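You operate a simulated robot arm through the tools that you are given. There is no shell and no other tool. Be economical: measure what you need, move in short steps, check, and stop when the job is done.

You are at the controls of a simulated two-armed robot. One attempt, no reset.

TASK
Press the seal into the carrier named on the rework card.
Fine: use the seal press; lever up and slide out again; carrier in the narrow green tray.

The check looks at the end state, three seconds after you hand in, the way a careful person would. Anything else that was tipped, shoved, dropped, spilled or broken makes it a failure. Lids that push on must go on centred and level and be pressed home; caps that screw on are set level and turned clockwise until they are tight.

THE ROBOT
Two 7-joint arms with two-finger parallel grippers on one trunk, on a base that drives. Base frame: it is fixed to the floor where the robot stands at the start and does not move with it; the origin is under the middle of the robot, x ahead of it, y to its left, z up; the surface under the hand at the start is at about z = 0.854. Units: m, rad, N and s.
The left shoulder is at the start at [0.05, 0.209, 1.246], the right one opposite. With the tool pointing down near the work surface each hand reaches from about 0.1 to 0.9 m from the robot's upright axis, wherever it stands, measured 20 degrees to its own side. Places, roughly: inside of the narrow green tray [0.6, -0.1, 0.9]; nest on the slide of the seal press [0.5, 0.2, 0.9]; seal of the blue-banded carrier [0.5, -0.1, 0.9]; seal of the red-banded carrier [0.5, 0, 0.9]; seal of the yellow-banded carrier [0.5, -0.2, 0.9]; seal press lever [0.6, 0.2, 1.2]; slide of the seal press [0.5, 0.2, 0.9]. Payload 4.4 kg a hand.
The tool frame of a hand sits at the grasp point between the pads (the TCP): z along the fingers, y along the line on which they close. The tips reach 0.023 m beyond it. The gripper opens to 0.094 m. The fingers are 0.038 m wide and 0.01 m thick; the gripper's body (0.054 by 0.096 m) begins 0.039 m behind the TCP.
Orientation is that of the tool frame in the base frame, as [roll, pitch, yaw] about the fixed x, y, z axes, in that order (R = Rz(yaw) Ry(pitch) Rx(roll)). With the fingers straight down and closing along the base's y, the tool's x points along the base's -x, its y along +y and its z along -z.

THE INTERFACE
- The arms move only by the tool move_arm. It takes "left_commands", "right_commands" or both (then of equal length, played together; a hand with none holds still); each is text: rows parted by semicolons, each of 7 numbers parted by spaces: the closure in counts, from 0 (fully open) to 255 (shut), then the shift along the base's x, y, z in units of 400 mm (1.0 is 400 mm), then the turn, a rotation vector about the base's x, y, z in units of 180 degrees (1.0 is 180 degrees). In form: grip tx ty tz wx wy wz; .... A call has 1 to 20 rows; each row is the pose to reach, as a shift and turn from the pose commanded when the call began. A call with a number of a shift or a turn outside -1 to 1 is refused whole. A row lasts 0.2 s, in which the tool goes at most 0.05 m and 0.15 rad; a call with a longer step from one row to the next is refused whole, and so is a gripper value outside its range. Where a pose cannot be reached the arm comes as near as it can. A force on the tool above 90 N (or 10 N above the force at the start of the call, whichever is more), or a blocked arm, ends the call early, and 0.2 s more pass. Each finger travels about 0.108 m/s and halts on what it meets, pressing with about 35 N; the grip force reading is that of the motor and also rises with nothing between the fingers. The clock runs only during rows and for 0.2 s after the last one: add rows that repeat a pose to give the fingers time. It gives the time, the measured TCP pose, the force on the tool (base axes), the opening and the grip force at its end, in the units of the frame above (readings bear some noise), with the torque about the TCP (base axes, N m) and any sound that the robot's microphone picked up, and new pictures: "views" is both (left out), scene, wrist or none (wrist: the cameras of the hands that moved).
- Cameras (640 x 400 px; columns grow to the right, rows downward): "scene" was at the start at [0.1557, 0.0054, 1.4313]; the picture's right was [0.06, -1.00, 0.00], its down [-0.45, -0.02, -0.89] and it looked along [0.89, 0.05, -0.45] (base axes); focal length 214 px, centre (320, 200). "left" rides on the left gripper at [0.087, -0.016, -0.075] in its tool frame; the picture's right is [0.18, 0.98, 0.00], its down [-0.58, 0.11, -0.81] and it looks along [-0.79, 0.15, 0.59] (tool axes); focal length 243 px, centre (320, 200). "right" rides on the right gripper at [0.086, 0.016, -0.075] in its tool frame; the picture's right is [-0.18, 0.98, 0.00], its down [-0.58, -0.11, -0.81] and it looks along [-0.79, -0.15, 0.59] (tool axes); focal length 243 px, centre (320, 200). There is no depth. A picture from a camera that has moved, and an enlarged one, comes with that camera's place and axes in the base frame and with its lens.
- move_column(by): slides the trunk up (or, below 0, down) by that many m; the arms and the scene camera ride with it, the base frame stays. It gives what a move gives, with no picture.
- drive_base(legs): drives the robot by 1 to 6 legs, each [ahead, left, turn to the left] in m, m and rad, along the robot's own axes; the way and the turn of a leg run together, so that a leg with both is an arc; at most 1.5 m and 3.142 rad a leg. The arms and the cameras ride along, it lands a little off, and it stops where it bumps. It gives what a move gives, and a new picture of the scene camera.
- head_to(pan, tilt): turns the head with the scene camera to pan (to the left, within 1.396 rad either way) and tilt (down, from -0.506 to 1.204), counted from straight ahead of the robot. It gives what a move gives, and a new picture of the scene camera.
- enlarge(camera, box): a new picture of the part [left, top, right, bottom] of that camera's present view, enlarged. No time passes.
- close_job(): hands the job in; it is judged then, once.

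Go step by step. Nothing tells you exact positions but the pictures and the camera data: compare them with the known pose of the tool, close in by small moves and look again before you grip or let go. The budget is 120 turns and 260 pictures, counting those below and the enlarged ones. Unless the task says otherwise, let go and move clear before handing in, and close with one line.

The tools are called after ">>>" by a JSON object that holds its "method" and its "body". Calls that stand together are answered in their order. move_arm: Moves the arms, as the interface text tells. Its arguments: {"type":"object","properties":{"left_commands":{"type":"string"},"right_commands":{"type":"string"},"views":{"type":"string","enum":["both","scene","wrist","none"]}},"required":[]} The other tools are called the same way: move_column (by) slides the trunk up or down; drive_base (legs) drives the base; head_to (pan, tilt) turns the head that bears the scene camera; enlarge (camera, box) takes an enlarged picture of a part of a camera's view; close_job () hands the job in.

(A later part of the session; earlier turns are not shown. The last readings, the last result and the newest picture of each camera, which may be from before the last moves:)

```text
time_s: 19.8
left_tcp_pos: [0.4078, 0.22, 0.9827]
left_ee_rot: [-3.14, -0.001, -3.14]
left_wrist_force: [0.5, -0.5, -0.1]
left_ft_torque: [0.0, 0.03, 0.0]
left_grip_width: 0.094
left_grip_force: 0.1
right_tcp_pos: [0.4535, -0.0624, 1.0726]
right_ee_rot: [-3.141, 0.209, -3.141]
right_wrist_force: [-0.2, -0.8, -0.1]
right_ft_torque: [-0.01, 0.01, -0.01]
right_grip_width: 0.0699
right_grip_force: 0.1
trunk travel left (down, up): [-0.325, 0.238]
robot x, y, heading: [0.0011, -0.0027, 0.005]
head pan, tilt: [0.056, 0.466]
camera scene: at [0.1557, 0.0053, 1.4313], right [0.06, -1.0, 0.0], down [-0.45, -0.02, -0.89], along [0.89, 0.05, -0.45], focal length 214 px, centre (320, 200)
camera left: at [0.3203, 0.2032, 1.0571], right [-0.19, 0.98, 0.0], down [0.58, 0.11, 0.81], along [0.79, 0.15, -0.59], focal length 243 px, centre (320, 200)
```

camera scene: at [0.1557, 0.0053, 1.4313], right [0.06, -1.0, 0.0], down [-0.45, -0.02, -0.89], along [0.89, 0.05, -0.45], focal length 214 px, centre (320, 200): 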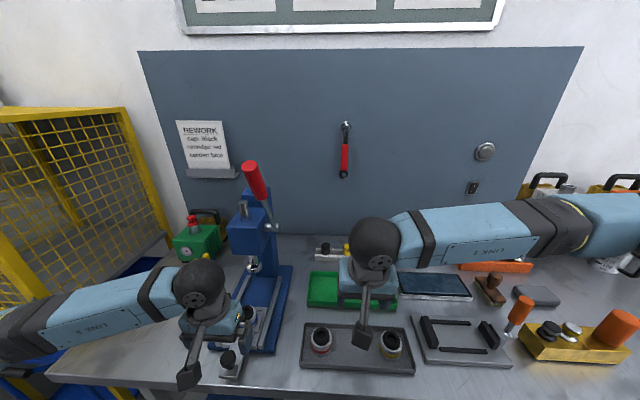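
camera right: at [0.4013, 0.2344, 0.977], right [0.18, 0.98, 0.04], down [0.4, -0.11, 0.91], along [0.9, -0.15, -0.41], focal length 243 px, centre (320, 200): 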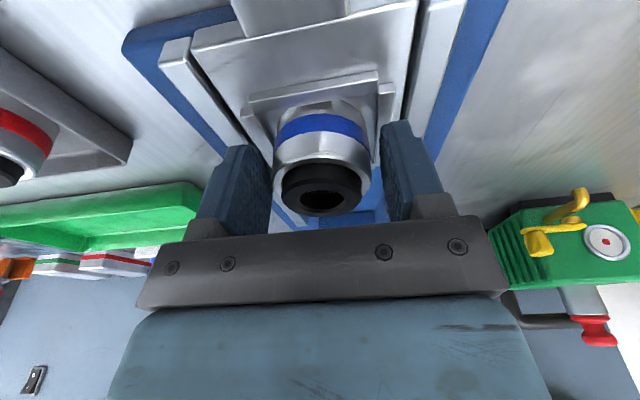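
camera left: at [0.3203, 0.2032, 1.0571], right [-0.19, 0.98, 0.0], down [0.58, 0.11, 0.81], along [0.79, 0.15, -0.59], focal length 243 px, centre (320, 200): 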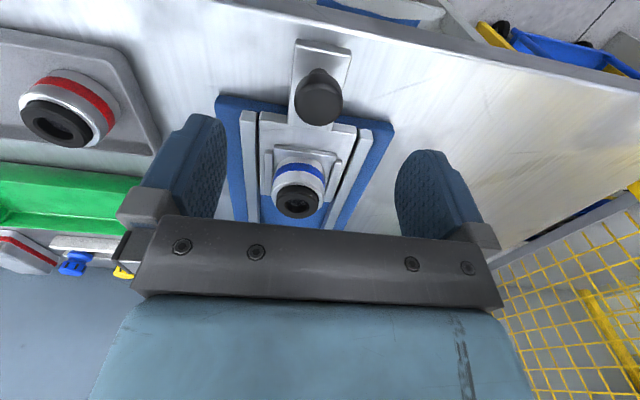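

The knob is directly under the left hand at about (0.406, 0.218). I'll lower and grip it.

>>> {"method": "move_arm", "body": {"left_commands": "0 -0.002 -0.004 -0.06 0 0 0;0 -0.002 -0.004 -0.12 0 0 0;0 -0.002 -0.004 -0.165 0 0 0;0 -0.002 -0.004 -0.165 0 0 0;120 -0.002 -0.004 -0.165 0 0 0;200 -0.002 -0.004 -0.165 0 0 0;200 -0.002 -0.004 -0.165 0 0 0;200 -0.002 -0.004 -0.165 0 0 0"}}

>>> {"method": "enlarge", "body": {"camera": "scene", "box": [160, 270, 300, 390]}}

```text
time_s: 21.6
left_tcp_pos: [0.4048, 0.2196, 0.9166]
left_ee_rot: [3.141, 0.001, -3.138]
left_wrist_force: [0.4, 16.5, 3.0]
left_ft_torque: [0.35, -0.04, 0.21]
left_grip_width: 0.0312
left_grip_force: 45.8
right_tcp_pos: [0.4525, -0.0594, 1.073]
right_ee_rot: [-3.139, 0.209, -3.141]
right_wrist_force: [-1.1, 0.5, 0.3]
right_ft_torque: [-0.02, 0.02, 0.01]
right_grip_width: 0.0699
right_grip_force: 0.0
trunk travel left (down, up): [-0.325, 0.238]
robot x, y, heading: [0.002, 0.0024, 0.002]
head pan, tilt: [0.056, 0.466]
camera scene: at [0.1556, 0.0072, 1.4314], right [0.06, -1.0, 0.0], down [-0.45, -0.03, -0.89], along [0.89, 0.05, -0.45], focal length 214 px, centre (320, 200)
camera left: at [0.3185, 0.2026, 0.9902], right [-0.19, 0.98, 0.0], down [0.58, 0.11, 0.81], along [0.79, 0.15, -0.59], focal length 243 px, centre (320, 200)
```

scene: 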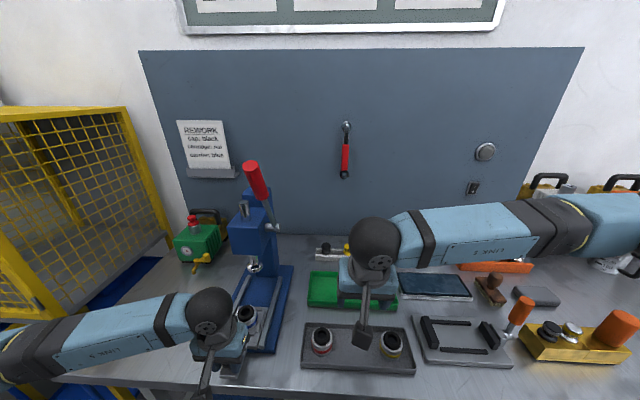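
left: 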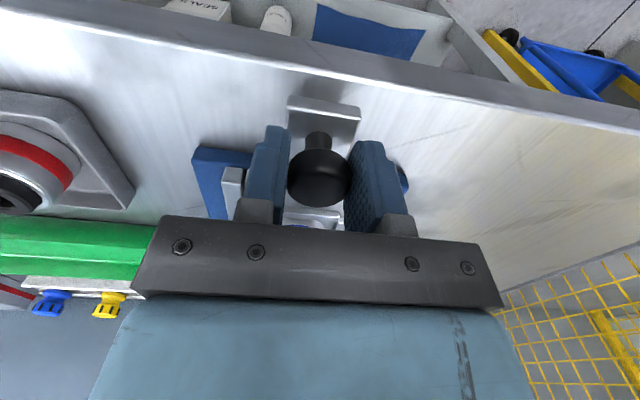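

```text
3.33 times, centred on (230, 330) of scene
camera zoom: at [0.1556, 0.0072, 1.4314], right [0.06, -1.0, 0.0], down [-0.45, -0.03, -0.89], along [0.89, 0.05, -0.45], focal length 715 px, centre (620, -233)
```

zoom: 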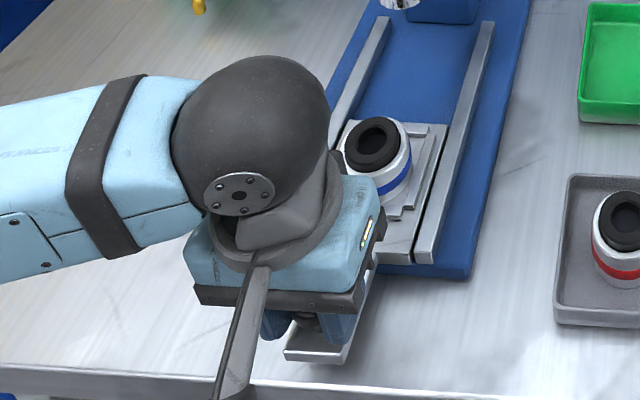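

The knob is gripped. I'll push the slide in slowly, easing the hand slightly in +y to relieve the side load.

>>> {"method": "move_arm", "body": {"left_commands": "200 0.005 0.003 0 0 0 0;200 0.015 0.004 0 0 0 0;200 0.027 0.004 0 0 0 0;200 0.039 0.004 0 0 0 0;200 0.051 0.004 0 0 0 0;200 0.063 0.004 0 0 0 0;200 0.075 0.004 0 0 0 0;200 0.087 0.004 0 0 0 0;200 0.099 0.004 0 0 0 0;200 0.111 0.004 0 0 0 0;200 0.123 0.004 0 0 0 0;200 0.135 0.004 0 0 0 0;200 0.147 0.004 0 0 0 0;200 0.159 0.004 0 0 0 0;200 0.167 0.004 0 0 0 0;200 0.173 0.004 0 0 0 0;200 0.175 0.004 0 0 0 0", "views": "scene"}}

>>> {"method": "enlarge", "body": {"camera": "scene", "box": [190, 180, 310, 380]}}

```text
time_s: 25.2
left_tcp_pos: [0.477, 0.2185, 0.9165]
left_ee_rot: [3.139, -0.001, 3.141]
left_wrist_force: [-1.5, -14.7, -17.0]
left_ft_torque: [-0.04, -1.04, -0.07]
left_grip_width: 0.031
left_grip_force: 44.7
right_tcp_pos: [0.4549, -0.0613, 1.0725]
right_ee_rot: [3.14, 0.208, -3.142]
right_wrist_force: [-0.2, -0.4, -1.2]
right_ft_torque: [0.04, 0.0, 0.0]
right_grip_width: 0.0701
right_grip_force: 0.2
trunk travel left (down, up): [-0.325, 0.238]
robot x, y, heading: [0.0005, 0.0008, -0.0]
head pan, tilt: [0.056, 0.466]
camera scene: at [0.1569, 0.0044, 1.431], right [0.06, -1.0, 0.0], down [-0.45, -0.02, -0.89], along [0.89, 0.05, -0.45], focal length 214 px, centre (320, 200)
```

scene: 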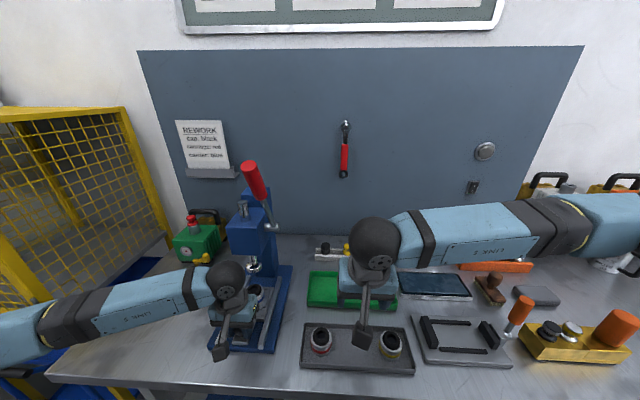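

```text
2.00 times, centred on (250, 280) of scene
camera zoom: at [0.1569, 0.0044, 1.431], right [0.06, -1.0, 0.0], down [-0.45, -0.02, -0.89], along [0.89, 0.05, -0.45], focal length 429 px, centre (460, 40)
```

zoom: 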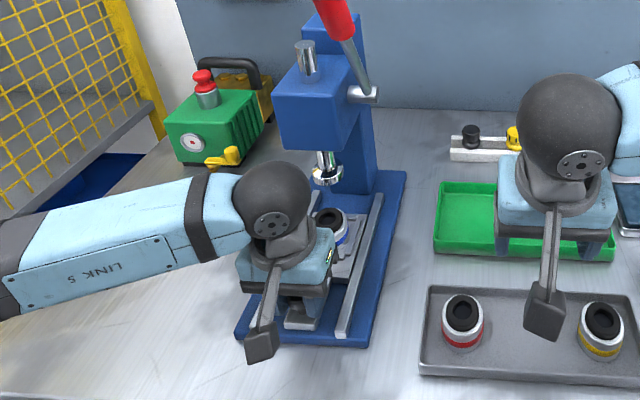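

>>> {"method": "move_arm", "body": {"left_commands": "200 0.008 -0.002 0.002 0 0 0;200 0.016 -0.002 0.002 0 0 0;200 0.024 -0.002 0.002 0 0 0;200 0.032 -0.002 0.002 0 0 0;200 0.036 -0.002 0.002 0 0 0", "views": "none"}}

>>> {"method": "enlarge", "body": {"camera": "scene", "box": [210, 200, 300, 350]}}

>>> {"method": "enlarge", "body": {"camera": "left", "box": [160, 20, 480, 240]}}

```text
time_s: 26.4
left_tcp_pos: [0.4911, 0.2197, 0.9168]
left_ee_rot: [-3.14, -0.001, -3.14]
left_wrist_force: [-2.0, -9.4, -10.8]
left_ft_torque: [-0.12, 0.89, -0.01]
left_grip_width: 0.0312
left_grip_force: 44.7
right_tcp_pos: [0.4542, -0.0612, 1.0736]
right_ee_rot: [3.142, 0.211, 3.142]
right_wrist_force: [0.6, -0.1, -0.1]
right_ft_torque: [0.0, 0.01, 0.04]
right_grip_width: 0.07
right_grip_force: 0.0
trunk travel left (down, up): [-0.325, 0.238]
robot x, y, heading: [0.0002, 0.0009, 0.0]
head pan, tilt: [0.056, 0.466]
```

```text
2.67 times, centred on (255, 275) of scene
camera zoom: at [0.1567, 0.0047, 1.4312], right [0.06, -1.0, 0.0], down [-0.45, -0.02, -0.89], along [0.89, 0.05, -0.45], focal length 572 px, centre (493, 0)
```

zoom: 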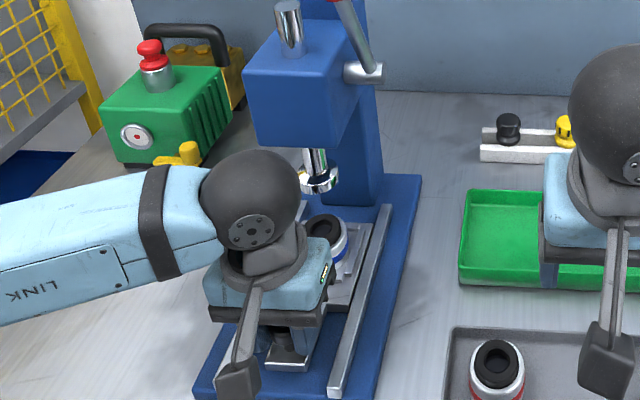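

```text
1.82 times, centred on (320, 130) of left
camera zoom: at [0.4033, 0.2028, 0.9905], right [-0.19, 0.98, 0.0], down [0.58, 0.11, 0.81], along [0.79, 0.15, -0.59], focal length 441 px, centre (320, 327)
```

zoom: 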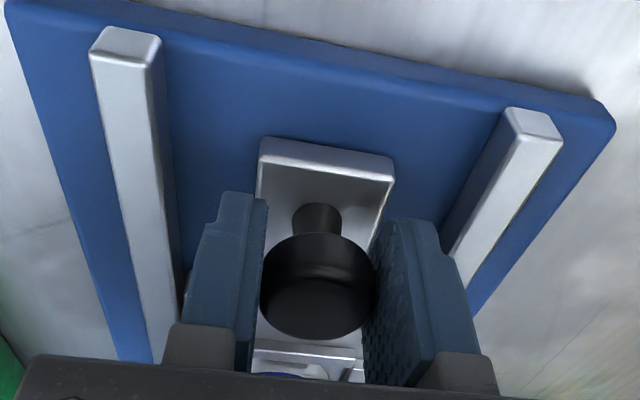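

About 10–15 mm seems to remain to the ram axis. I'll keep pushing gently until I feel the stop.

>>> {"method": "move_arm", "body": {"left_commands": "200 0.008 -0.002 0.001 0 0 0;200 0.016 -0.002 0.001 0 0 0;200 0.024 -0.002 0.001 0 0 0;200 0.028 -0.002 0.001 0 0 0", "views": "none"}}

>>> {"method": "enlarge", "body": {"camera": "scene", "box": [210, 200, 300, 350]}}

```text
time_s: 27.4
left_tcp_pos: [0.5038, 0.2193, 0.9163]
left_ee_rot: [3.141, -0.002, -3.14]
left_wrist_force: [1.4, -6.2, -25.0]
left_ft_torque: [0.05, -0.16, 0.08]
left_grip_width: 0.0314
left_grip_force: 44.5
right_tcp_pos: [0.4543, -0.0599, 1.0716]
right_ee_rot: [-3.14, 0.207, 3.14]
right_wrist_force: [0.1, 0.2, -0.7]
right_ft_torque: [0.02, -0.01, 0.02]
right_grip_width: 0.0704
right_grip_force: 0.0
trunk travel left (down, up): [-0.325, 0.238]
robot x, y, heading: [0.0025, -0.0019, 0.0]
head pan, tilt: [0.056, 0.466]
```

```text
2.67 times, centred on (255, 275) of scene
camera zoom: at [0.1582, 0.0056, 1.4309], right [0.06, -1.0, 0.0], down [-0.45, -0.03, -0.89], along [0.89, 0.05, -0.45], focal length 572 px, centre (493, 0)
```

zoom: 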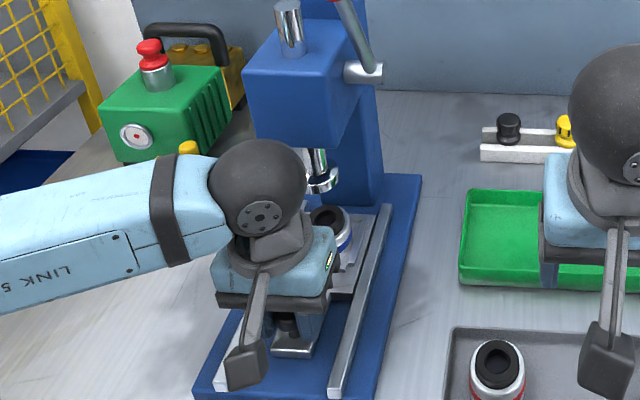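

>>> {"method": "move_arm", "body": {"left_commands": "200 0.005 0 -0.003 0 0 0;200 0.01 0 -0.003 0 0 0;200 0.013 0 -0.003 0 0 0", "views": "none"}}

>>> {"method": "enlarge", "body": {"camera": "scene", "box": [225, 225, 285, 300]}}

```text
time_s: 28.2
left_tcp_pos: [0.5042, 0.2194, 0.9174]
left_ee_rot: [3.141, -0.001, 3.141]
left_wrist_force: [-18.3, -1.7, -14.7]
left_ft_torque: [-0.02, -0.14, 0.02]
left_grip_width: 0.0314
left_grip_force: 45.0
right_tcp_pos: [0.4534, -0.0602, 1.0738]
right_ee_rot: [-3.141, 0.211, -3.14]
right_wrist_force: [0.6, -0.4, 0.0]
right_ft_torque: [-0.03, 0.0, -0.01]
right_grip_width: 0.0699
right_grip_force: 0.0
trunk travel left (down, up): [-0.325, 0.238]
robot x, y, heading: [0.0021, -0.0007, -0.001]
head pan, tilt: [0.056, 0.466]
```

```text
5.33 times, centred on (255, 262) of scene
camera zoom: at [0.1546, 0.0058, 1.4314], right [0.06, -1.0, 0.0], down [-0.45, -0.03, -0.89], along [0.89, 0.05, -0.45], focal length 1144 px, centre (667, -133)
```

zoom: 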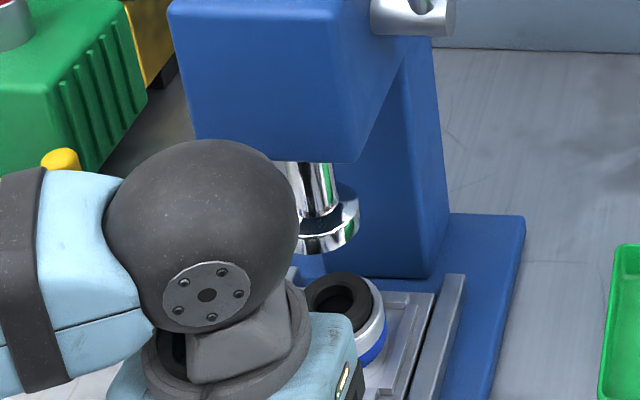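

The slide hit its end stop (18 N back on the hand at about 99 mm of travel), and the carrier sits under the ram. I'll let go of the knob, back off, and get a view of the lever.

>>> {"method": "move_arm", "body": {"left_commands": "90 -0.008 0 0 0 0 0;40 -0.008 0 0 0 0 0;40 -0.04 0 0 0 0 0;40 -0.1 0 0 0 0 0;40 -0.2 0 0 0 0 0;40 -0.3 0 0 0 0 0;40 -0.35 0 0.06 0 0 0;40 -0.37 0 0.15 0 0 0;40 -0.38 0 0.25 0 0 0;40 -0.38 0 0.35 0 0 0;40 -0.38 0 0.45 0 0 0;40 -0.38 0 0.55 0 0 0;40 -0.38 0 0.65 0 0 0;40 -0.38 0 0.75 0 0 0;40 -0.38 0 0.82 0 0 0;40 -0.38 0 0.82 0 0 0", "right_commands": "65 0 0 0 0 0 0;65 0 0 0 0 0 0;65 0 -0.05 0.02 0 0 0;65 0 -0.1 0.04 0 0 0;65 0 -0.15 0.06 0 0 0;65 0 -0.2 0.08 0 0 0;65 0 -0.25 0.1 0 0 0;65 0 -0.3 0.12 0 0 0;65 0 -0.35 0.14 0 0 0;65 0 -0.35 0.14 0 0 0;65 0 -0.35 0.14 0 0 0;65 0 -0.35 0.14 0 0 0;65 0 -0.35 0.14 0 0 0;65 0 -0.35 0.14 0 0 0;65 0 -0.35 0.14 0 0 0;65 0 -0.35 0.14 0 0 0"}}

>>> {"method": "enlarge", "body": {"camera": "scene", "box": [200, 130, 310, 360]}}

```text
time_s: 31.6
left_tcp_pos: [0.3515, 0.2191, 1.2456]
left_ee_rot: [-3.14, 0.0, -3.14]
left_wrist_force: [0.7, 0.0, -1.0]
left_ft_torque: [0.0, 0.0, 0.04]
left_grip_width: 0.0792
left_grip_force: 0.0
right_tcp_pos: [0.4511, -0.2023, 1.1262]
right_ee_rot: [3.141, 0.208, 3.141]
right_wrist_force: [0.7, -0.4, 0.1]
right_ft_torque: [-0.02, 0.02, -0.02]
right_grip_width: 0.0699
right_grip_force: 0.1
trunk travel left (down, up): [-0.325, 0.238]
robot x, y, heading: [0.0003, 0.0023, 0.0]
head pan, tilt: [0.056, 0.466]
camera scene: at [0.1558, 0.0056, 1.4313], right [0.06, -1.0, 0.0], down [-0.45, -0.03, -0.89], along [0.89, 0.05, -0.45], focal length 214 px, centre (320, 200)
camera right: at [0.3529, -0.185, 1.1812], right [0.18, 0.98, 0.04], down [0.4, -0.11, 0.91], along [0.9, -0.15, -0.41], focal length 243 px, centre (320, 200)
camera left: at [0.2653, 0.2019, 1.3203], right [-0.19, 0.98, 0.0], down [0.58, 0.11, 0.81], along [0.79, 0.15, -0.59], focal length 243 px, centre (320, 200)
```

scene: 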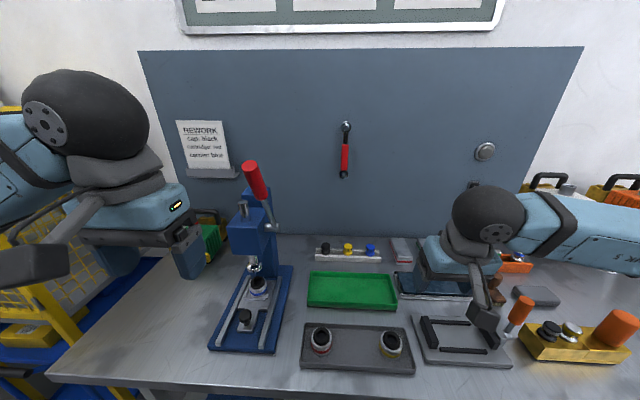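
right: 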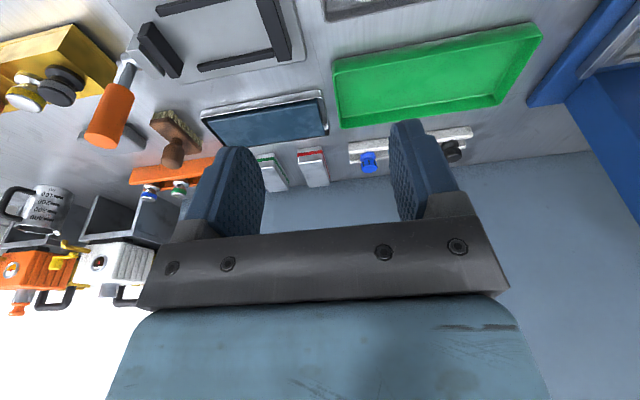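
left: 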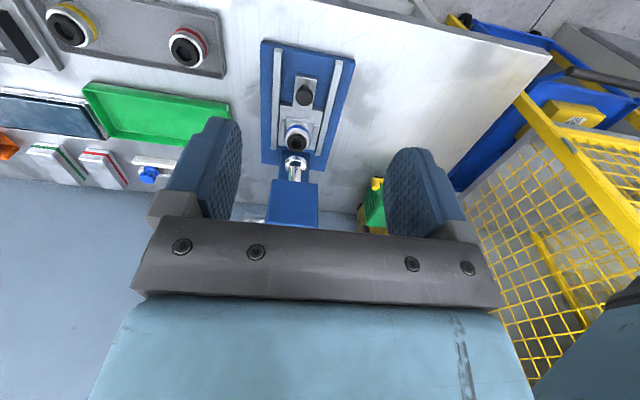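

```text
1.74 times, centred on (255, 245) of scene
camera zoom: at [0.1558, 0.0056, 1.4313], right [0.06, -1.0, 0.0], down [-0.45, -0.03, -0.89], along [0.89, 0.05, -0.45], focal length 373 px, centre (433, 122)
```

zoom: 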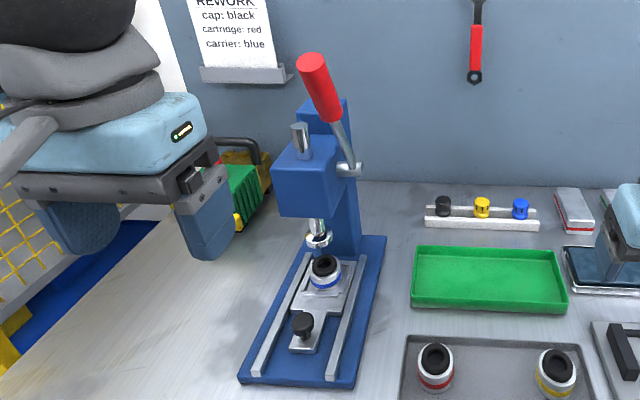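

The lever's handle runs from about (0.570, 0.155, 1.228) up to its tip at (0.525, 0.155, 1.310), with the pivot near (0.612, 0.155, 1.118). I'll bring the left hand above the tip to look before gripping it from the sides.

>>> {"method": "move_arm", "body": {"left_commands": "40 0 0 0.1 0 0 0;40 0 -0.02 0.2 0 0 0;40 0.02 -0.05 0.3 0 0 0;40 0.08 -0.08 0.36 0 0 0;40 0.16 -0.12 0.37 0 0 0;40 0.25 -0.16 0.37 0 0 0;40 0.34 -0.16 0.37 0 0 0;40 0.42 -0.16 0.37 0 0 0;40 0.45 -0.16 0.37 0 0 0;40 0.45 -0.16 0.37 0 0 0"}}

>>> {"method": "enlarge", "body": {"camera": "scene", "box": [200, 60, 320, 240]}}

```text
time_s: 33.8
left_tcp_pos: [0.5368, 0.1558, 1.3941]
left_ee_rot: [-3.141, 0.0, -3.138]
left_wrist_force: [-1.1, -1.3, -0.4]
left_ft_torque: [-0.02, 0.0, -0.03]
left_grip_width: 0.0791
left_grip_force: 0.1
right_tcp_pos: [0.4518, -0.2002, 1.1267]
right_ee_rot: [-3.14, 0.21, -3.14]
right_wrist_force: [-0.8, 0.1, -0.4]
right_ft_torque: [0.0, 0.0, 0.02]
right_grip_width: 0.0703
right_grip_force: 0.0
trunk travel left (down, up): [-0.325, 0.238]
robot x, y, heading: [0.0008, -0.0001, -0.001]
head pan, tilt: [0.056, 0.466]
camera scene: at [0.1556, 0.0056, 1.4313], right [0.06, -1.0, 0.0], down [-0.45, -0.03, -0.89], along [0.89, 0.05, -0.45], focal length 214 px, centre (320, 200)
camera left: at [0.4499, 0.1396, 1.4676], right [-0.18, 0.98, 0.0], down [0.58, 0.11, 0.81], along [0.79, 0.15, -0.59], focal length 243 px, centre (320, 200)
```

scene: 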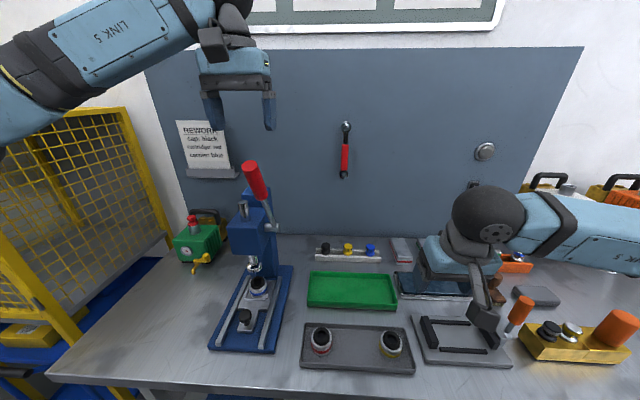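
left: 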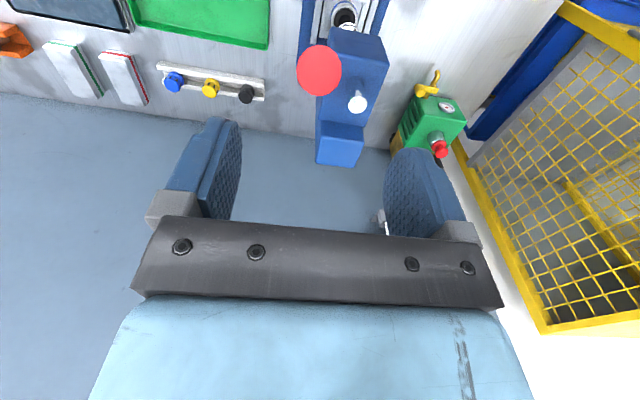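

```text
2.22 times, centred on (260, 150) of scene
camera zoom: at [0.1556, 0.0056, 1.4313], right [0.06, -1.0, 0.0], down [-0.45, -0.03, -0.89], along [0.89, 0.05, -0.45], focal length 477 px, centre (453, 311)
```

zoom: 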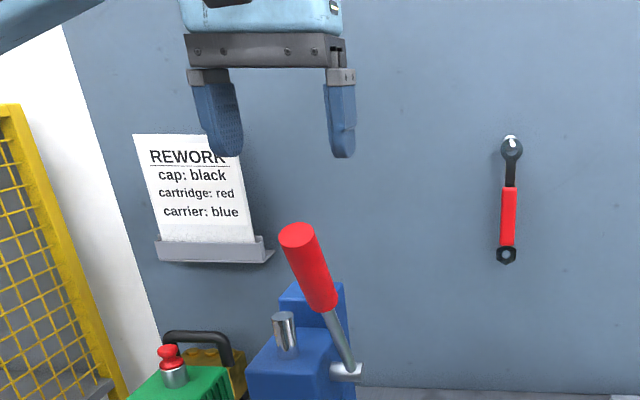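

The handle tip is at (0.524, 0.153, 1.311). I'll lower over it and grip just below the tip.

>>> {"method": "move_arm", "body": {"left_commands": "40 0 -0.007 -0.1 0 0 0;40 0 -0.007 -0.2 0 0 0;40 0 -0.007 -0.275 0 0 0;40 0 -0.007 -0.275 0 0 0;120 0 -0.007 -0.275 0 0 0;200 0 -0.007 -0.275 0 0 0;200 0 -0.007 -0.275 0 0 0;200 0 -0.007 -0.275 0 0 0"}}

>>> {"method": "enlarge", "body": {"camera": "scene", "box": [200, 60, 320, 240]}}

```text
time_s: 35.6
left_tcp_pos: [0.5327, 0.1527, 1.2859]
left_ee_rot: [-3.14, 0.004, -3.141]
left_wrist_force: [-6.8, 11.1, 17.9]
left_ft_torque: [0.15, -0.74, 0.11]
left_grip_width: 0.0287
left_grip_force: 45.2
right_tcp_pos: [0.4493, -0.1998, 1.1281]
right_ee_rot: [-3.14, 0.214, 3.141]
right_wrist_force: [-0.9, -0.8, 0.6]
right_ft_torque: [0.0, -0.03, 0.03]
right_grip_width: 0.0698
right_grip_force: 0.1
trunk travel left (down, up): [-0.325, 0.238]
robot x, y, heading: [0.0011, 0.0023, 0.001]
head pan, tilt: [0.056, 0.466]
camera scene: at [0.1525, 0.0069, 1.4319], right [0.06, -1.0, 0.0], down [-0.45, -0.03, -0.89], along [0.89, 0.05, -0.45], focal length 214 px, centre (320, 200)
camera left: at [0.4447, 0.1368, 1.3597], right [-0.19, 0.98, 0.0], down [0.58, 0.11, 0.81], along [0.79, 0.15, -0.59], focal length 243 px, centre (320, 200)
```

scene: 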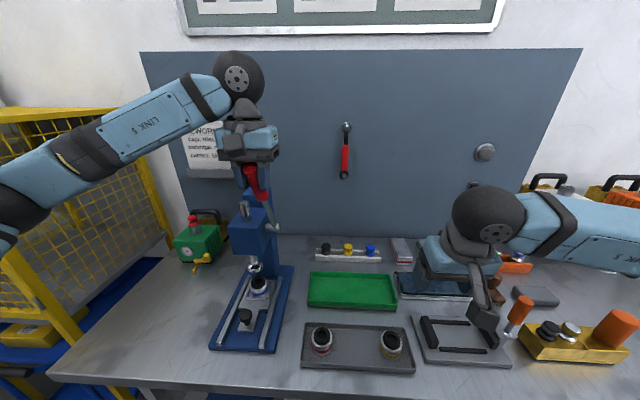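
left: 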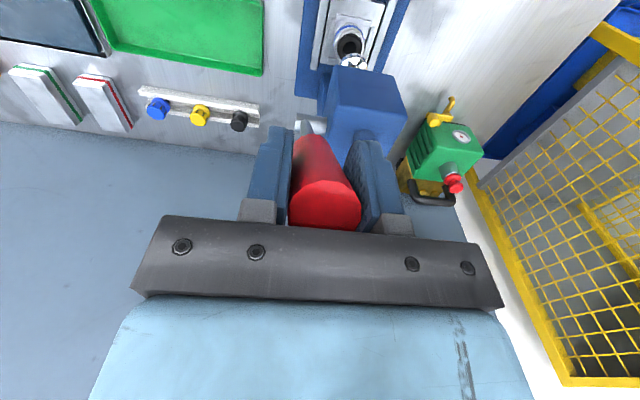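

```text
2.22 times, centred on (260, 150) of scene
camera zoom: at [0.1525, 0.0069, 1.4319], right [0.06, -1.0, 0.0], down [-0.45, -0.03, -0.89], along [0.89, 0.05, -0.45], focal length 477 px, centre (453, 311)
```

zoom: 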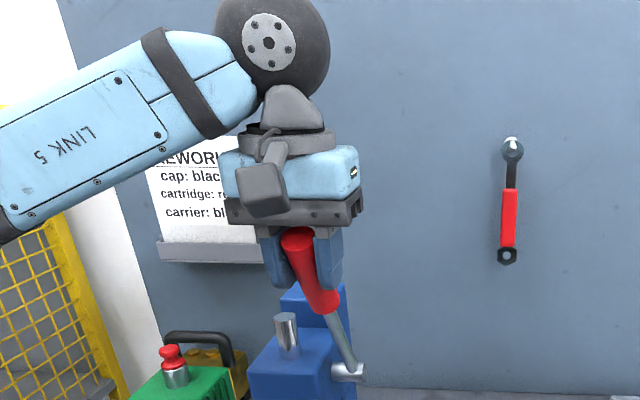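

The handle is gripped but its tip is touching the palm, so I'll ease up slightly. Then I'll pull the lever forward and down along its arc to about 55°.

>>> {"method": "move_arm", "body": {"left_commands": "200 0 0 0.006 0 0 0;200 -0.018 0 -0.005 0 0 0;200 -0.036 0 -0.014 0 0 0;200 -0.056 0 -0.028 0 0 0;200 -0.0765 0 -0.041 0 0 0;200 -0.095 0 -0.056 0 0 0;200 -0.114 0 -0.072 0 0 0;200 -0.131 0 -0.089 0 0 0;200 -0.1475 0 -0.107 0 0 0;200 -0.163 0 -0.126 0 0 0;200 -0.178 0 -0.145 0 0 0;200 -0.178 0 -0.145 0 0 0"}}

>>> {"method": "enlarge", "body": {"camera": "scene", "box": [190, 100, 310, 330]}}

```text
time_s: 38.2
left_tcp_pos: [0.4633, 0.152, 1.226]
left_ee_rot: [-3.14, 0.001, -3.139]
left_wrist_force: [3.9, 9.5, 3.9]
left_ft_torque: [-0.12, -1.35, 0.0]
left_grip_width: 0.0286
left_grip_force: 45.3
right_tcp_pos: [0.4512, -0.2003, 1.1272]
right_ee_rot: [-3.139, 0.21, 3.141]
right_wrist_force: [-1.3, 1.1, -1.1]
right_ft_torque: [0.01, 0.04, -0.03]
right_grip_width: 0.07
right_grip_force: 0.1
trunk travel left (down, up): [-0.325, 0.238]
robot x, y, heading: [-0.0008, -0.0002, -0.001]
head pan, tilt: [0.056, 0.466]
camera scene: at [0.1558, 0.007, 1.4313], right [0.06, -1.0, 0.0], down [-0.45, -0.03, -0.89], along [0.89, 0.05, -0.45], focal length 214 px, centre (320, 200)
camera left: at [0.3771, 0.1369, 1.2988], right [-0.19, 0.98, 0.0], down [0.58, 0.11, 0.81], along [0.79, 0.15, -0.59], focal length 243 px, centre (320, 200)
```

scene: 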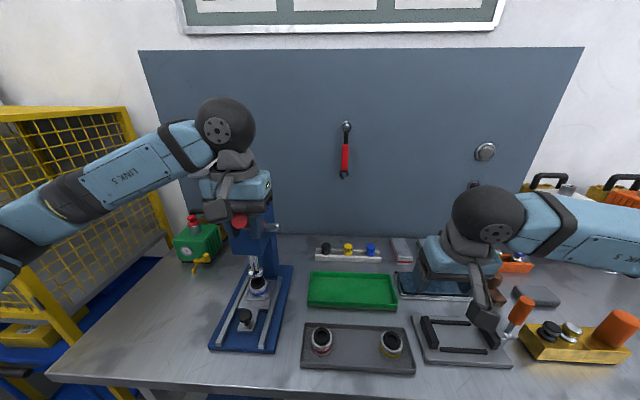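
left: 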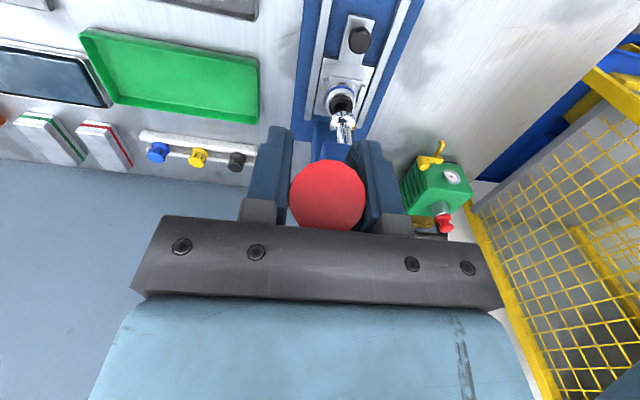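

```text
1.74 times, centred on (250, 215) of scene
camera zoom: at [0.1558, 0.007, 1.4313], right [0.06, -1.0, 0.0], down [-0.45, -0.03, -0.89], along [0.89, 0.05, -0.45], focal length 373 px, centre (442, 174)
```

zoom: 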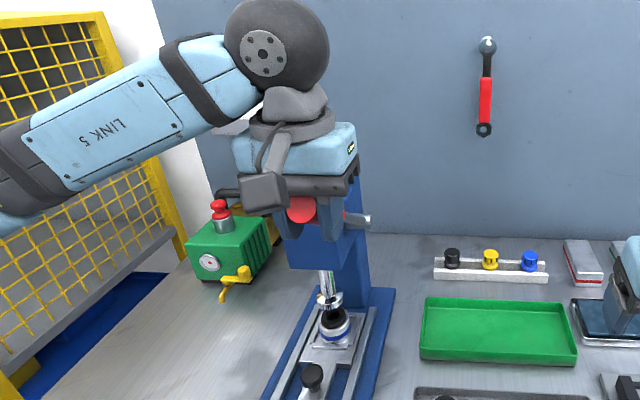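

The ram is coming down onto the seal nicely. I'll continue the arc in smaller steps, watching the force.

>>> {"method": "move_arm", "body": {"left_commands": "200 -0.009 0 -0.013 0 0 0;200 -0.018 0 -0.0265 0 0 0;200 -0.026 0 -0.04 0 0 0;200 -0.034 0 -0.054 0 0 0;200 -0.041 0 -0.068 0 0 0;200 -0.048 0 -0.083 0 0 0;200 -0.048 0 -0.083 0 0 0", "views": "none"}}

>>> {"method": "enlarge", "body": {"camera": "scene", "box": [200, 190, 320, 340]}}

```text
time_s: 39.8
left_tcp_pos: [0.4429, 0.1532, 1.1915]
left_ee_rot: [-3.14, 0.003, -3.14]
left_wrist_force: [-3.9, 12.0, 8.6]
left_ft_torque: [-0.1, -1.45, -0.13]
left_grip_width: 0.0289
left_grip_force: 44.9
right_tcp_pos: [0.4503, -0.2006, 1.1268]
right_ee_rot: [-3.14, 0.212, 3.141]
right_wrist_force: [0.5, -1.1, 0.0]
right_ft_torque: [0.0, 0.03, 0.03]
right_grip_width: 0.0701
right_grip_force: 0.1
trunk travel left (down, up): [-0.325, 0.238]
robot x, y, heading: [-0.0016, -0.0011, 0.002]
head pan, tilt: [0.056, 0.466]
```

```text
2.67 times, centred on (260, 265) of scene
camera zoom: at [0.154, 0.0073, 1.4315], right [0.06, -1.0, 0.0], down [-0.45, -0.03, -0.89], along [0.89, 0.05, -0.45], focal length 572 px, centre (480, 27)
```

zoom: 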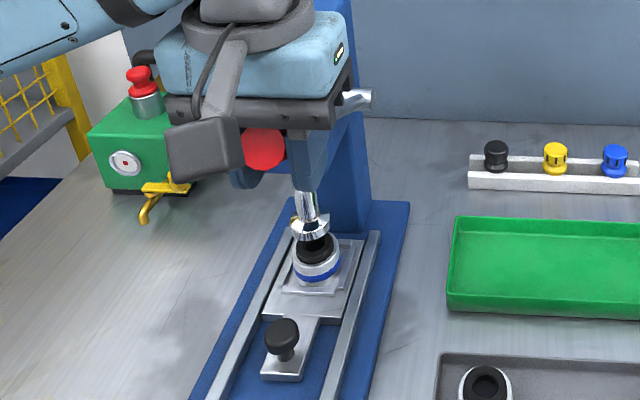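

>>> {"method": "move_arm", "body": {"left_commands": "200 -0.005 0 -0.011 0 0 0;200 -0.009 0 -0.022 0 0 0;200 -0.013 0 -0.033 0 0 0;200 -0.017 0 -0.045 0 0 0;200 -0.021 0 -0.056 0 0 0;200 -0.024 0 -0.0675 0 0 0;200 -0.024 0 -0.0675 0 0 0", "views": "none"}}

>>> {"method": "enlarge", "body": {"camera": "scene", "box": [200, 190, 320, 340]}}

```text
time_s: 41.4
left_tcp_pos: [0.4329, 0.1531, 1.1648]
left_ee_rot: [-3.138, 0.003, -3.141]
left_wrist_force: [-6.4, 8.6, 8.3]
left_ft_torque: [-0.23, -1.45, 0.05]
left_grip_width: 0.0287
left_grip_force: 45.3
right_tcp_pos: [0.4506, -0.2007, 1.1277]
right_ee_rot: [-3.141, 0.212, -3.141]
right_wrist_force: [0.2, 0.0, 0.1]
right_ft_torque: [-0.03, 0.02, 0.0]
right_grip_width: 0.0701
right_grip_force: 0.1
trunk travel left (down, up): [-0.325, 0.238]
robot x, y, heading: [0.0003, 0.0014, -0.0]
head pan, tilt: [0.056, 0.466]
```

```text
2.67 times, centred on (260, 265) of scene
camera zoom: at [0.1536, 0.0067, 1.4316], right [0.06, -1.0, 0.0], down [-0.45, -0.03, -0.89], along [0.89, 0.05, -0.45], focal length 572 px, centre (480, 27)
```

zoom: 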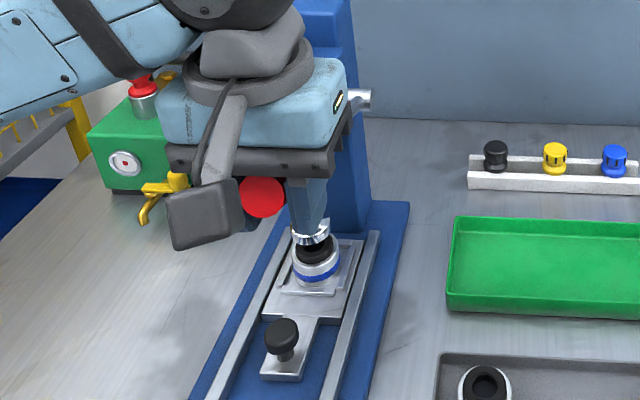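

>>> {"method": "move_arm", "body": {"left_commands": "200 -0.003 0 -0.012 0 0 0;200 -0.0055 0 -0.0235 0 0 0;200 -0.008 0 -0.035 0 0 0;200 -0.01 0 -0.047 0 0 0;200 -0.012 0 -0.059 0 0 0;200 -0.013 0 -0.071 0 0 0;200 -0.013 0 -0.071 0 0 0", "views": "none"}}

>>> {"method": "enlarge", "body": {"camera": "scene", "box": [200, 190, 320, 340]}}

```text
time_s: 43.0
left_tcp_pos: [0.4296, 0.1534, 1.1381]
left_ee_rot: [-3.14, 0.005, -3.138]
left_wrist_force: [-9.5, 12.2, 9.8]
left_ft_torque: [-0.2, -1.48, -0.04]
left_grip_width: 0.0288
left_grip_force: 45.0
right_tcp_pos: [0.4499, -0.2005, 1.1285]
right_ee_rot: [-3.141, 0.211, -3.141]
right_wrist_force: [0.4, -0.9, -0.1]
right_ft_torque: [-0.02, 0.0, 0.0]
right_grip_width: 0.0702
right_grip_force: 0.2
trunk travel left (down, up): [-0.325, 0.238]
robot x, y, heading: [0.0003, 0.0018, 0.001]
head pan, tilt: [0.056, 0.466]
```

```text
2.67 times, centred on (260, 265) of scene
camera zoom: at [0.153, 0.0071, 1.4317], right [0.06, -1.0, 0.0], down [-0.45, -0.03, -0.89], along [0.89, 0.05, -0.45], focal length 572 px, centre (480, 27)
```

zoom: 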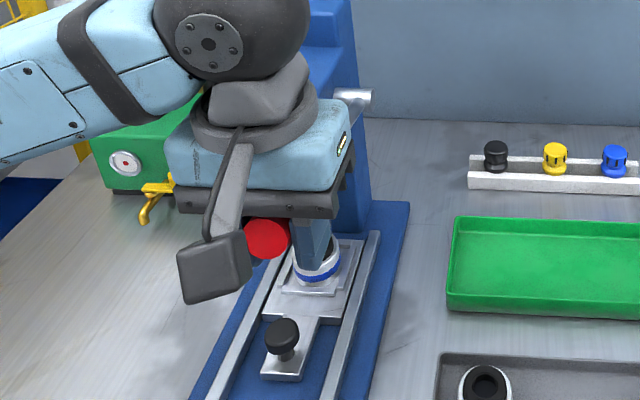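

>>> {"method": "move_arm", "body": {"left_commands": "200 -0.004 0 -0.012 0 0 0;200 -0.007 0 -0.024 0 0 0;200 -0.008 0 -0.036 0 0 0;200 -0.008 0 -0.048 0 0 0;200 -0.008 0 -0.06 0 0 0;200 -0.008 0 -0.06 0 0 0", "views": "none"}}

>>> {"method": "enlarge", "body": {"camera": "scene", "box": [200, 190, 320, 340]}}

>>> {"method": "enlarge", "body": {"camera": "left", "box": [160, 0, 480, 240]}}

```text
time_s: 44.4
left_tcp_pos: [0.4255, 0.1538, 1.1125]
left_ee_rot: [-3.14, 0.002, -3.14]
left_wrist_force: [-2.5, 9.3, 6.9]
left_ft_torque: [-0.18, -1.53, -0.21]
left_grip_width: 0.0286
left_grip_force: 45.3
right_tcp_pos: [0.4501, -0.2011, 1.1268]
right_ee_rot: [-3.141, 0.21, 3.141]
right_wrist_force: [-0.6, -0.7, -0.5]
right_ft_torque: [0.01, 0.0, -0.01]
right_grip_width: 0.07
right_grip_force: 0.1
trunk travel left (down, up): [-0.325, 0.238]
robot x, y, heading: [-0.0007, 0.0015, 0.003]
head pan, tilt: [0.056, 0.466]
```

```text
2.67 times, centred on (260, 265) of scene
camera zoom: at [0.1545, 0.0066, 1.4315], right [0.06, -1.0, 0.0], down [-0.45, -0.03, -0.89], along [0.89, 0.05, -0.45], focal length 572 px, centre (480, 27)
```

zoom: 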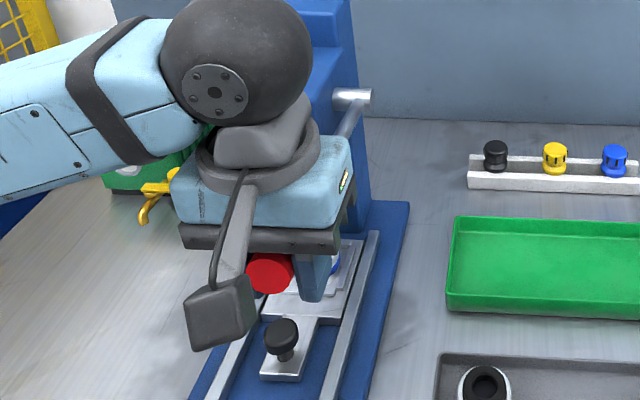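

```text
1.67 times, centred on (320, 120) of left
camera zoom: at [0.3385, 0.1368, 1.1856], right [-0.19, 0.98, 0.0], down [0.58, 0.11, 0.81], along [0.79, 0.15, -0.59], focal length 404 px, centre (320, 333)
```

zoom: 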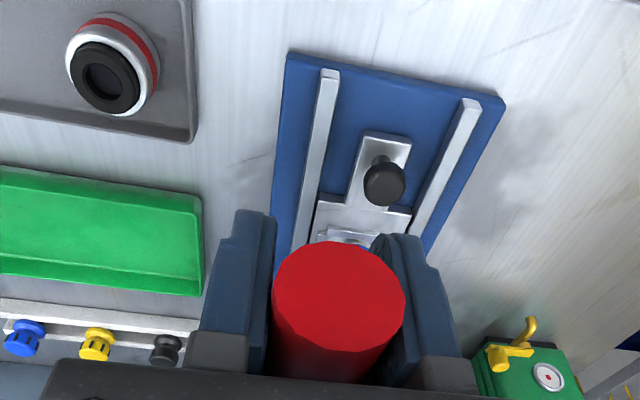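

Still little resistance with the lever just past horizontal. I'll keep following the arc until it stiffens.

>>> {"method": "move_arm", "body": {"left_commands": "200 0 0 -0.011 0 0 0;200 0.001 0 -0.022 0 0 0;200 0.0025 0 -0.032 0 0 0;200 0.0045 0 -0.048 0 0 0;200 0.007 0 -0.0635 0 0 0;200 0.007 0 -0.0635 0 0 0", "views": "none"}}

>>> {"method": "enlarge", "body": {"camera": "scene", "box": [200, 190, 320, 340]}}

```text
time_s: 45.8
left_tcp_pos: [0.4251, 0.1534, 1.0871]
left_ee_rot: [-3.141, 0.002, 3.141]
left_wrist_force: [-22.0, 13.5, 5.7]
left_ft_torque: [-0.14, -1.5, -0.03]
left_grip_width: 0.0287
left_grip_force: 45.4
right_tcp_pos: [0.4486, -0.1995, 1.129]
right_ee_rot: [-3.141, 0.214, -3.141]
right_wrist_force: [-0.9, -0.5, -0.2]
right_ft_torque: [0.01, -0.01, 0.03]
right_grip_width: 0.0699
right_grip_force: 0.2
trunk travel left (down, up): [-0.325, 0.238]
robot x, y, heading: [-0.001, -0.001, -0.002]
head pan, tilt: [0.056, 0.466]
```

```text
2.67 times, centred on (260, 265) of scene
camera zoom: at [0.1517, 0.0073, 1.4318], right [0.06, -1.0, 0.0], down [-0.45, -0.03, -0.9], along [0.89, 0.05, -0.45], focal length 572 px, centre (480, 27)
```

zoom: 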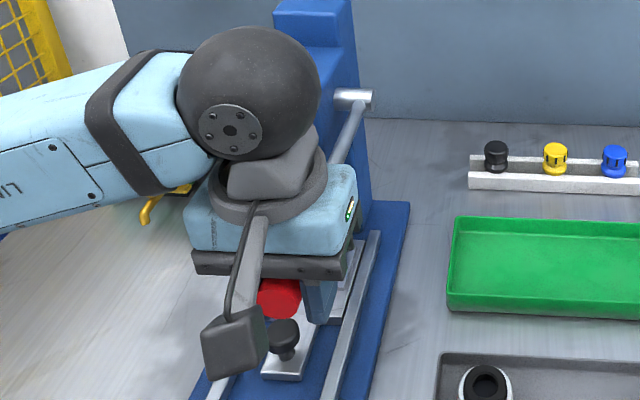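

>>> {"method": "move_arm", "body": {"left_commands": "200 -0.006 0 -0.008 0 0 0;200 -0.012 0 -0.018 0 0 0;200 -0.012 0 -0.03 0 0 0;200 -0.01 0 -0.042 0 0 0;200 -0.008 0 -0.054 0 0 0;200 -0.008 0 -0.054 0 0 0", "views": "none"}}

>>> {"method": "enlarge", "body": {"camera": "scene", "box": [200, 190, 320, 340]}}

```text
time_s: 47.2
left_tcp_pos: [0.426, 0.1534, 1.0644]
left_ee_rot: [-3.139, -0.001, -3.141]
left_wrist_force: [9.5, 8.0, 8.7]
left_ft_torque: [-0.15, -1.22, -0.43]
left_grip_width: 0.0287
left_grip_force: 45.6
right_tcp_pos: [0.4518, -0.2017, 1.1266]
right_ee_rot: [3.141, 0.208, -3.141]
right_wrist_force: [0.4, 0.1, -0.1]
right_ft_torque: [0.0, 0.0, -0.01]
right_grip_width: 0.0699
right_grip_force: 0.1
trunk travel left (down, up): [-0.325, 0.238]
robot x, y, heading: [-0.0033, -0.0011, 0.002]
head pan, tilt: [0.056, 0.466]
```

```text
2.67 times, centred on (260, 265) of scene
camera zoom: at [0.1561, 0.0063, 1.4313], right [0.06, -1.0, 0.0], down [-0.45, -0.03, -0.89], along [0.89, 0.05, -0.45], focal length 572 px, centre (480, 27)
```

zoom: 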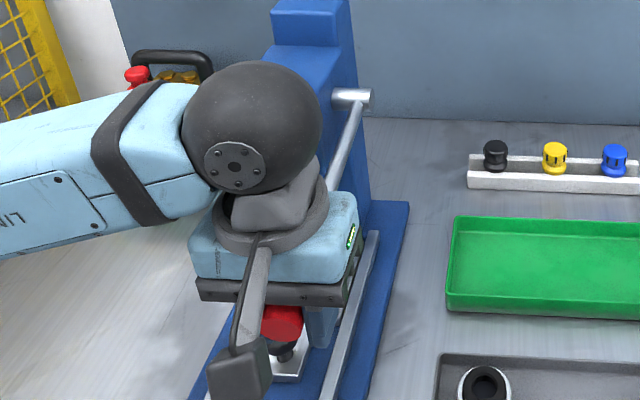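

I need to see the ram, so I'll yaw the right hand so its camera faces the press while the left hand holds the lever.

>>> {"method": "move_arm", "body": {"right_commands": "65 0 0 0 0 0 0.045;65 0 0 0 0 0 0.09;65 0 0 0 0 0 0.135;65 0 0 0 0 0 0.18;65 0 0 0 0 0 0.225;65 0 0 0 0 0 0.27;65 0 0 0 0 0 0.27", "views": "wrist"}}

```text
time_s: 48.8
left_tcp_pos: [0.427, 0.1536, 1.0644]
left_ee_rot: [-3.14, -0.001, -3.14]
left_wrist_force: [8.3, 6.7, 3.8]
left_ft_torque: [-0.05, -0.5, -0.21]
left_grip_width: 0.0287
left_grip_force: 45.0
right_tcp_pos: [0.4531, -0.2004, 1.1256]
right_ee_rot: [3.141, 0.21, -2.29]
right_wrist_force: [0.2, 0.4, -0.1]
right_ft_torque: [0.02, 0.01, 0.0]
right_grip_width: 0.0702
right_grip_force: 0.0
trunk travel left (down, up): [-0.325, 0.238]
robot x, y, heading: [-0.001, 0.0011, -0.0]
head pan, tilt: [0.056, 0.466]
camera right: at [0.3758, -0.2645, 1.181], right [-0.62, 0.78, 0.04], down [0.35, 0.23, 0.91], along [0.7, 0.58, -0.41], focal length 243 px, centre (320, 200)
```

right: 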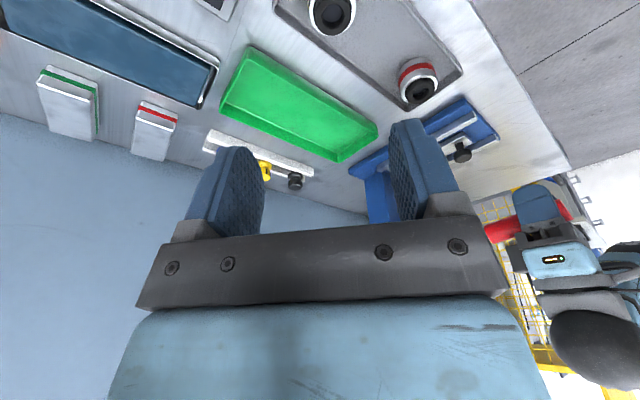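

>>> {"method": "move_arm", "body": {"right_commands": "0 0 0 -0.03 0 0 0.04;0 0 0 -0.06 0 0 0.08;0 0 0 -0.09 0 0 0.11;0 0 0 -0.09 0 0 0.11", "views": "none"}}

>>> {"method": "enlarge", "body": {"camera": "right", "box": [200, 40, 440, 220]}}

```text
time_s: 49.8
left_tcp_pos: [0.4262, 0.1531, 1.0637]
left_ee_rot: [-3.14, 0.0, -3.138]
left_wrist_force: [6.6, 7.1, 1.8]
left_ft_torque: [-0.53, 0.21, -0.19]
left_grip_width: 0.0285
left_grip_force: 45.0
right_tcp_pos: [0.4451, -0.2018, 1.0881]
right_ee_rot: [-3.14, 0.207, -1.957]
right_wrist_force: [0.3, -0.1, 0.1]
right_ft_torque: [0.01, 0.04, 0.0]
right_grip_width: 0.0941
right_grip_force: 0.1
right hand out of reach, approached as far as the arm can: row 3, 4
trunk travel left (down, up): [-0.325, 0.238]
robot x, y, heading: [-0.0016, -0.0041, -0.004]
head pan, tilt: [0.056, 0.466]
```

```text
2.22 times, centred on (320, 130) of right
camera zoom: at [0.3932, -0.2878, 1.1422], right [-0.84, 0.54, 0.04], down [0.25, 0.33, 0.91], along [0.48, 0.78, -0.41], focal length 539 px, centre (320, 356)
```

zoom: 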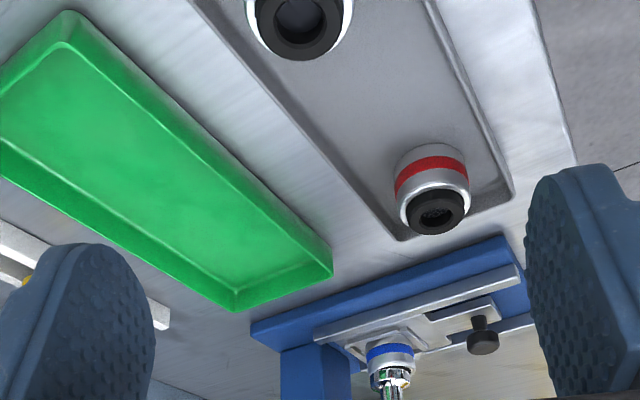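

>>> {"method": "enlarge", "body": {"camera": "right", "box": [320, 170, 390, 230]}}

```text
6.67 times, centred on (355, 200) of right
camera zoom: at [0.3932, -0.2878, 1.1422], right [-0.84, 0.54, 0.04], down [0.25, 0.33, 0.91], along [0.48, 0.78, -0.41], focal length 1618 px, centre (87, 200)
```

zoom: 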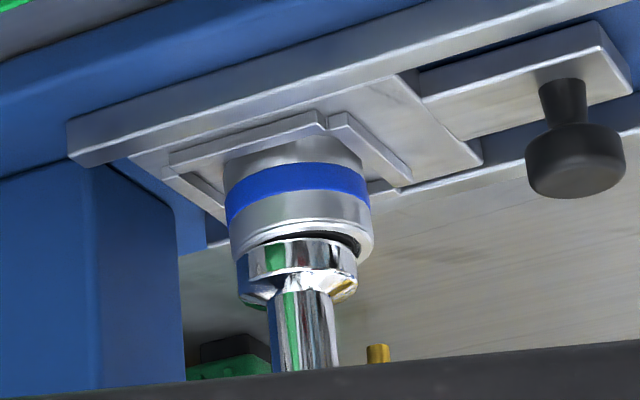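

This view shows the ram pressing the seal nearly flush with the carrier rim. I'll keep pulling down in small steps until it goes firm.

>>> {"method": "move_arm", "body": {"left_commands": "200 0.005 0 -0.008 0 0 0;200 0.008 0 -0.016 0 0 0;200 0.011 0 -0.024 0 0 0;200 0.014 0 -0.032 0 0 0;200 0.014 0 -0.032 0 0 0", "views": "none"}}

>>> {"method": "enlarge", "body": {"camera": "right", "box": [320, 170, 390, 230]}}

```text
time_s: 51.0
left_tcp_pos: [0.4283, 0.1529, 1.0532]
left_ee_rot: [-3.141, 0.002, -3.139]
left_wrist_force: [-18.5, 20.2, 20.9]
left_ft_torque: [-0.22, -1.08, -0.34]
left_grip_width: 0.0288
left_grip_force: 45.1
right_tcp_pos: [0.4417, -0.2002, 1.0906]
right_ee_rot: [-3.135, 0.207, -1.955]
right_wrist_force: [0.9, -0.8, -0.2]
right_ft_torque: [-0.01, -0.03, 0.0]
right_grip_width: 0.0942
right_grip_force: 0.0
trunk travel left (down, up): [-0.325, 0.238]
robot x, y, heading: [-0.0001, 0.0024, -0.004]
head pan, tilt: [0.056, 0.466]
```

```text
6.67 times, centred on (355, 200) of right
camera zoom: at [0.3898, -0.2866, 1.1446], right [-0.84, 0.54, 0.03], down [0.25, 0.33, 0.91], along [0.48, 0.78, -0.41], focal length 1618 px, centre (87, 200)
```

zoom: 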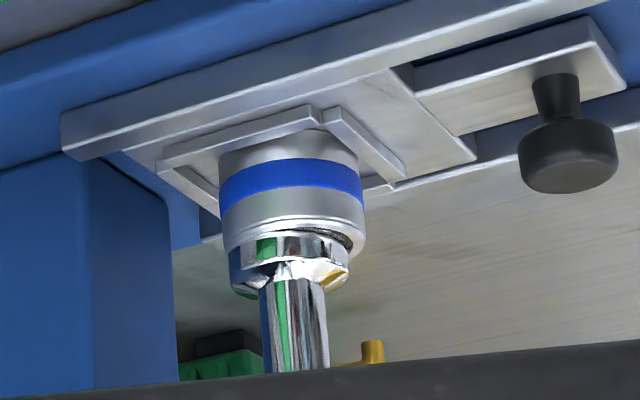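

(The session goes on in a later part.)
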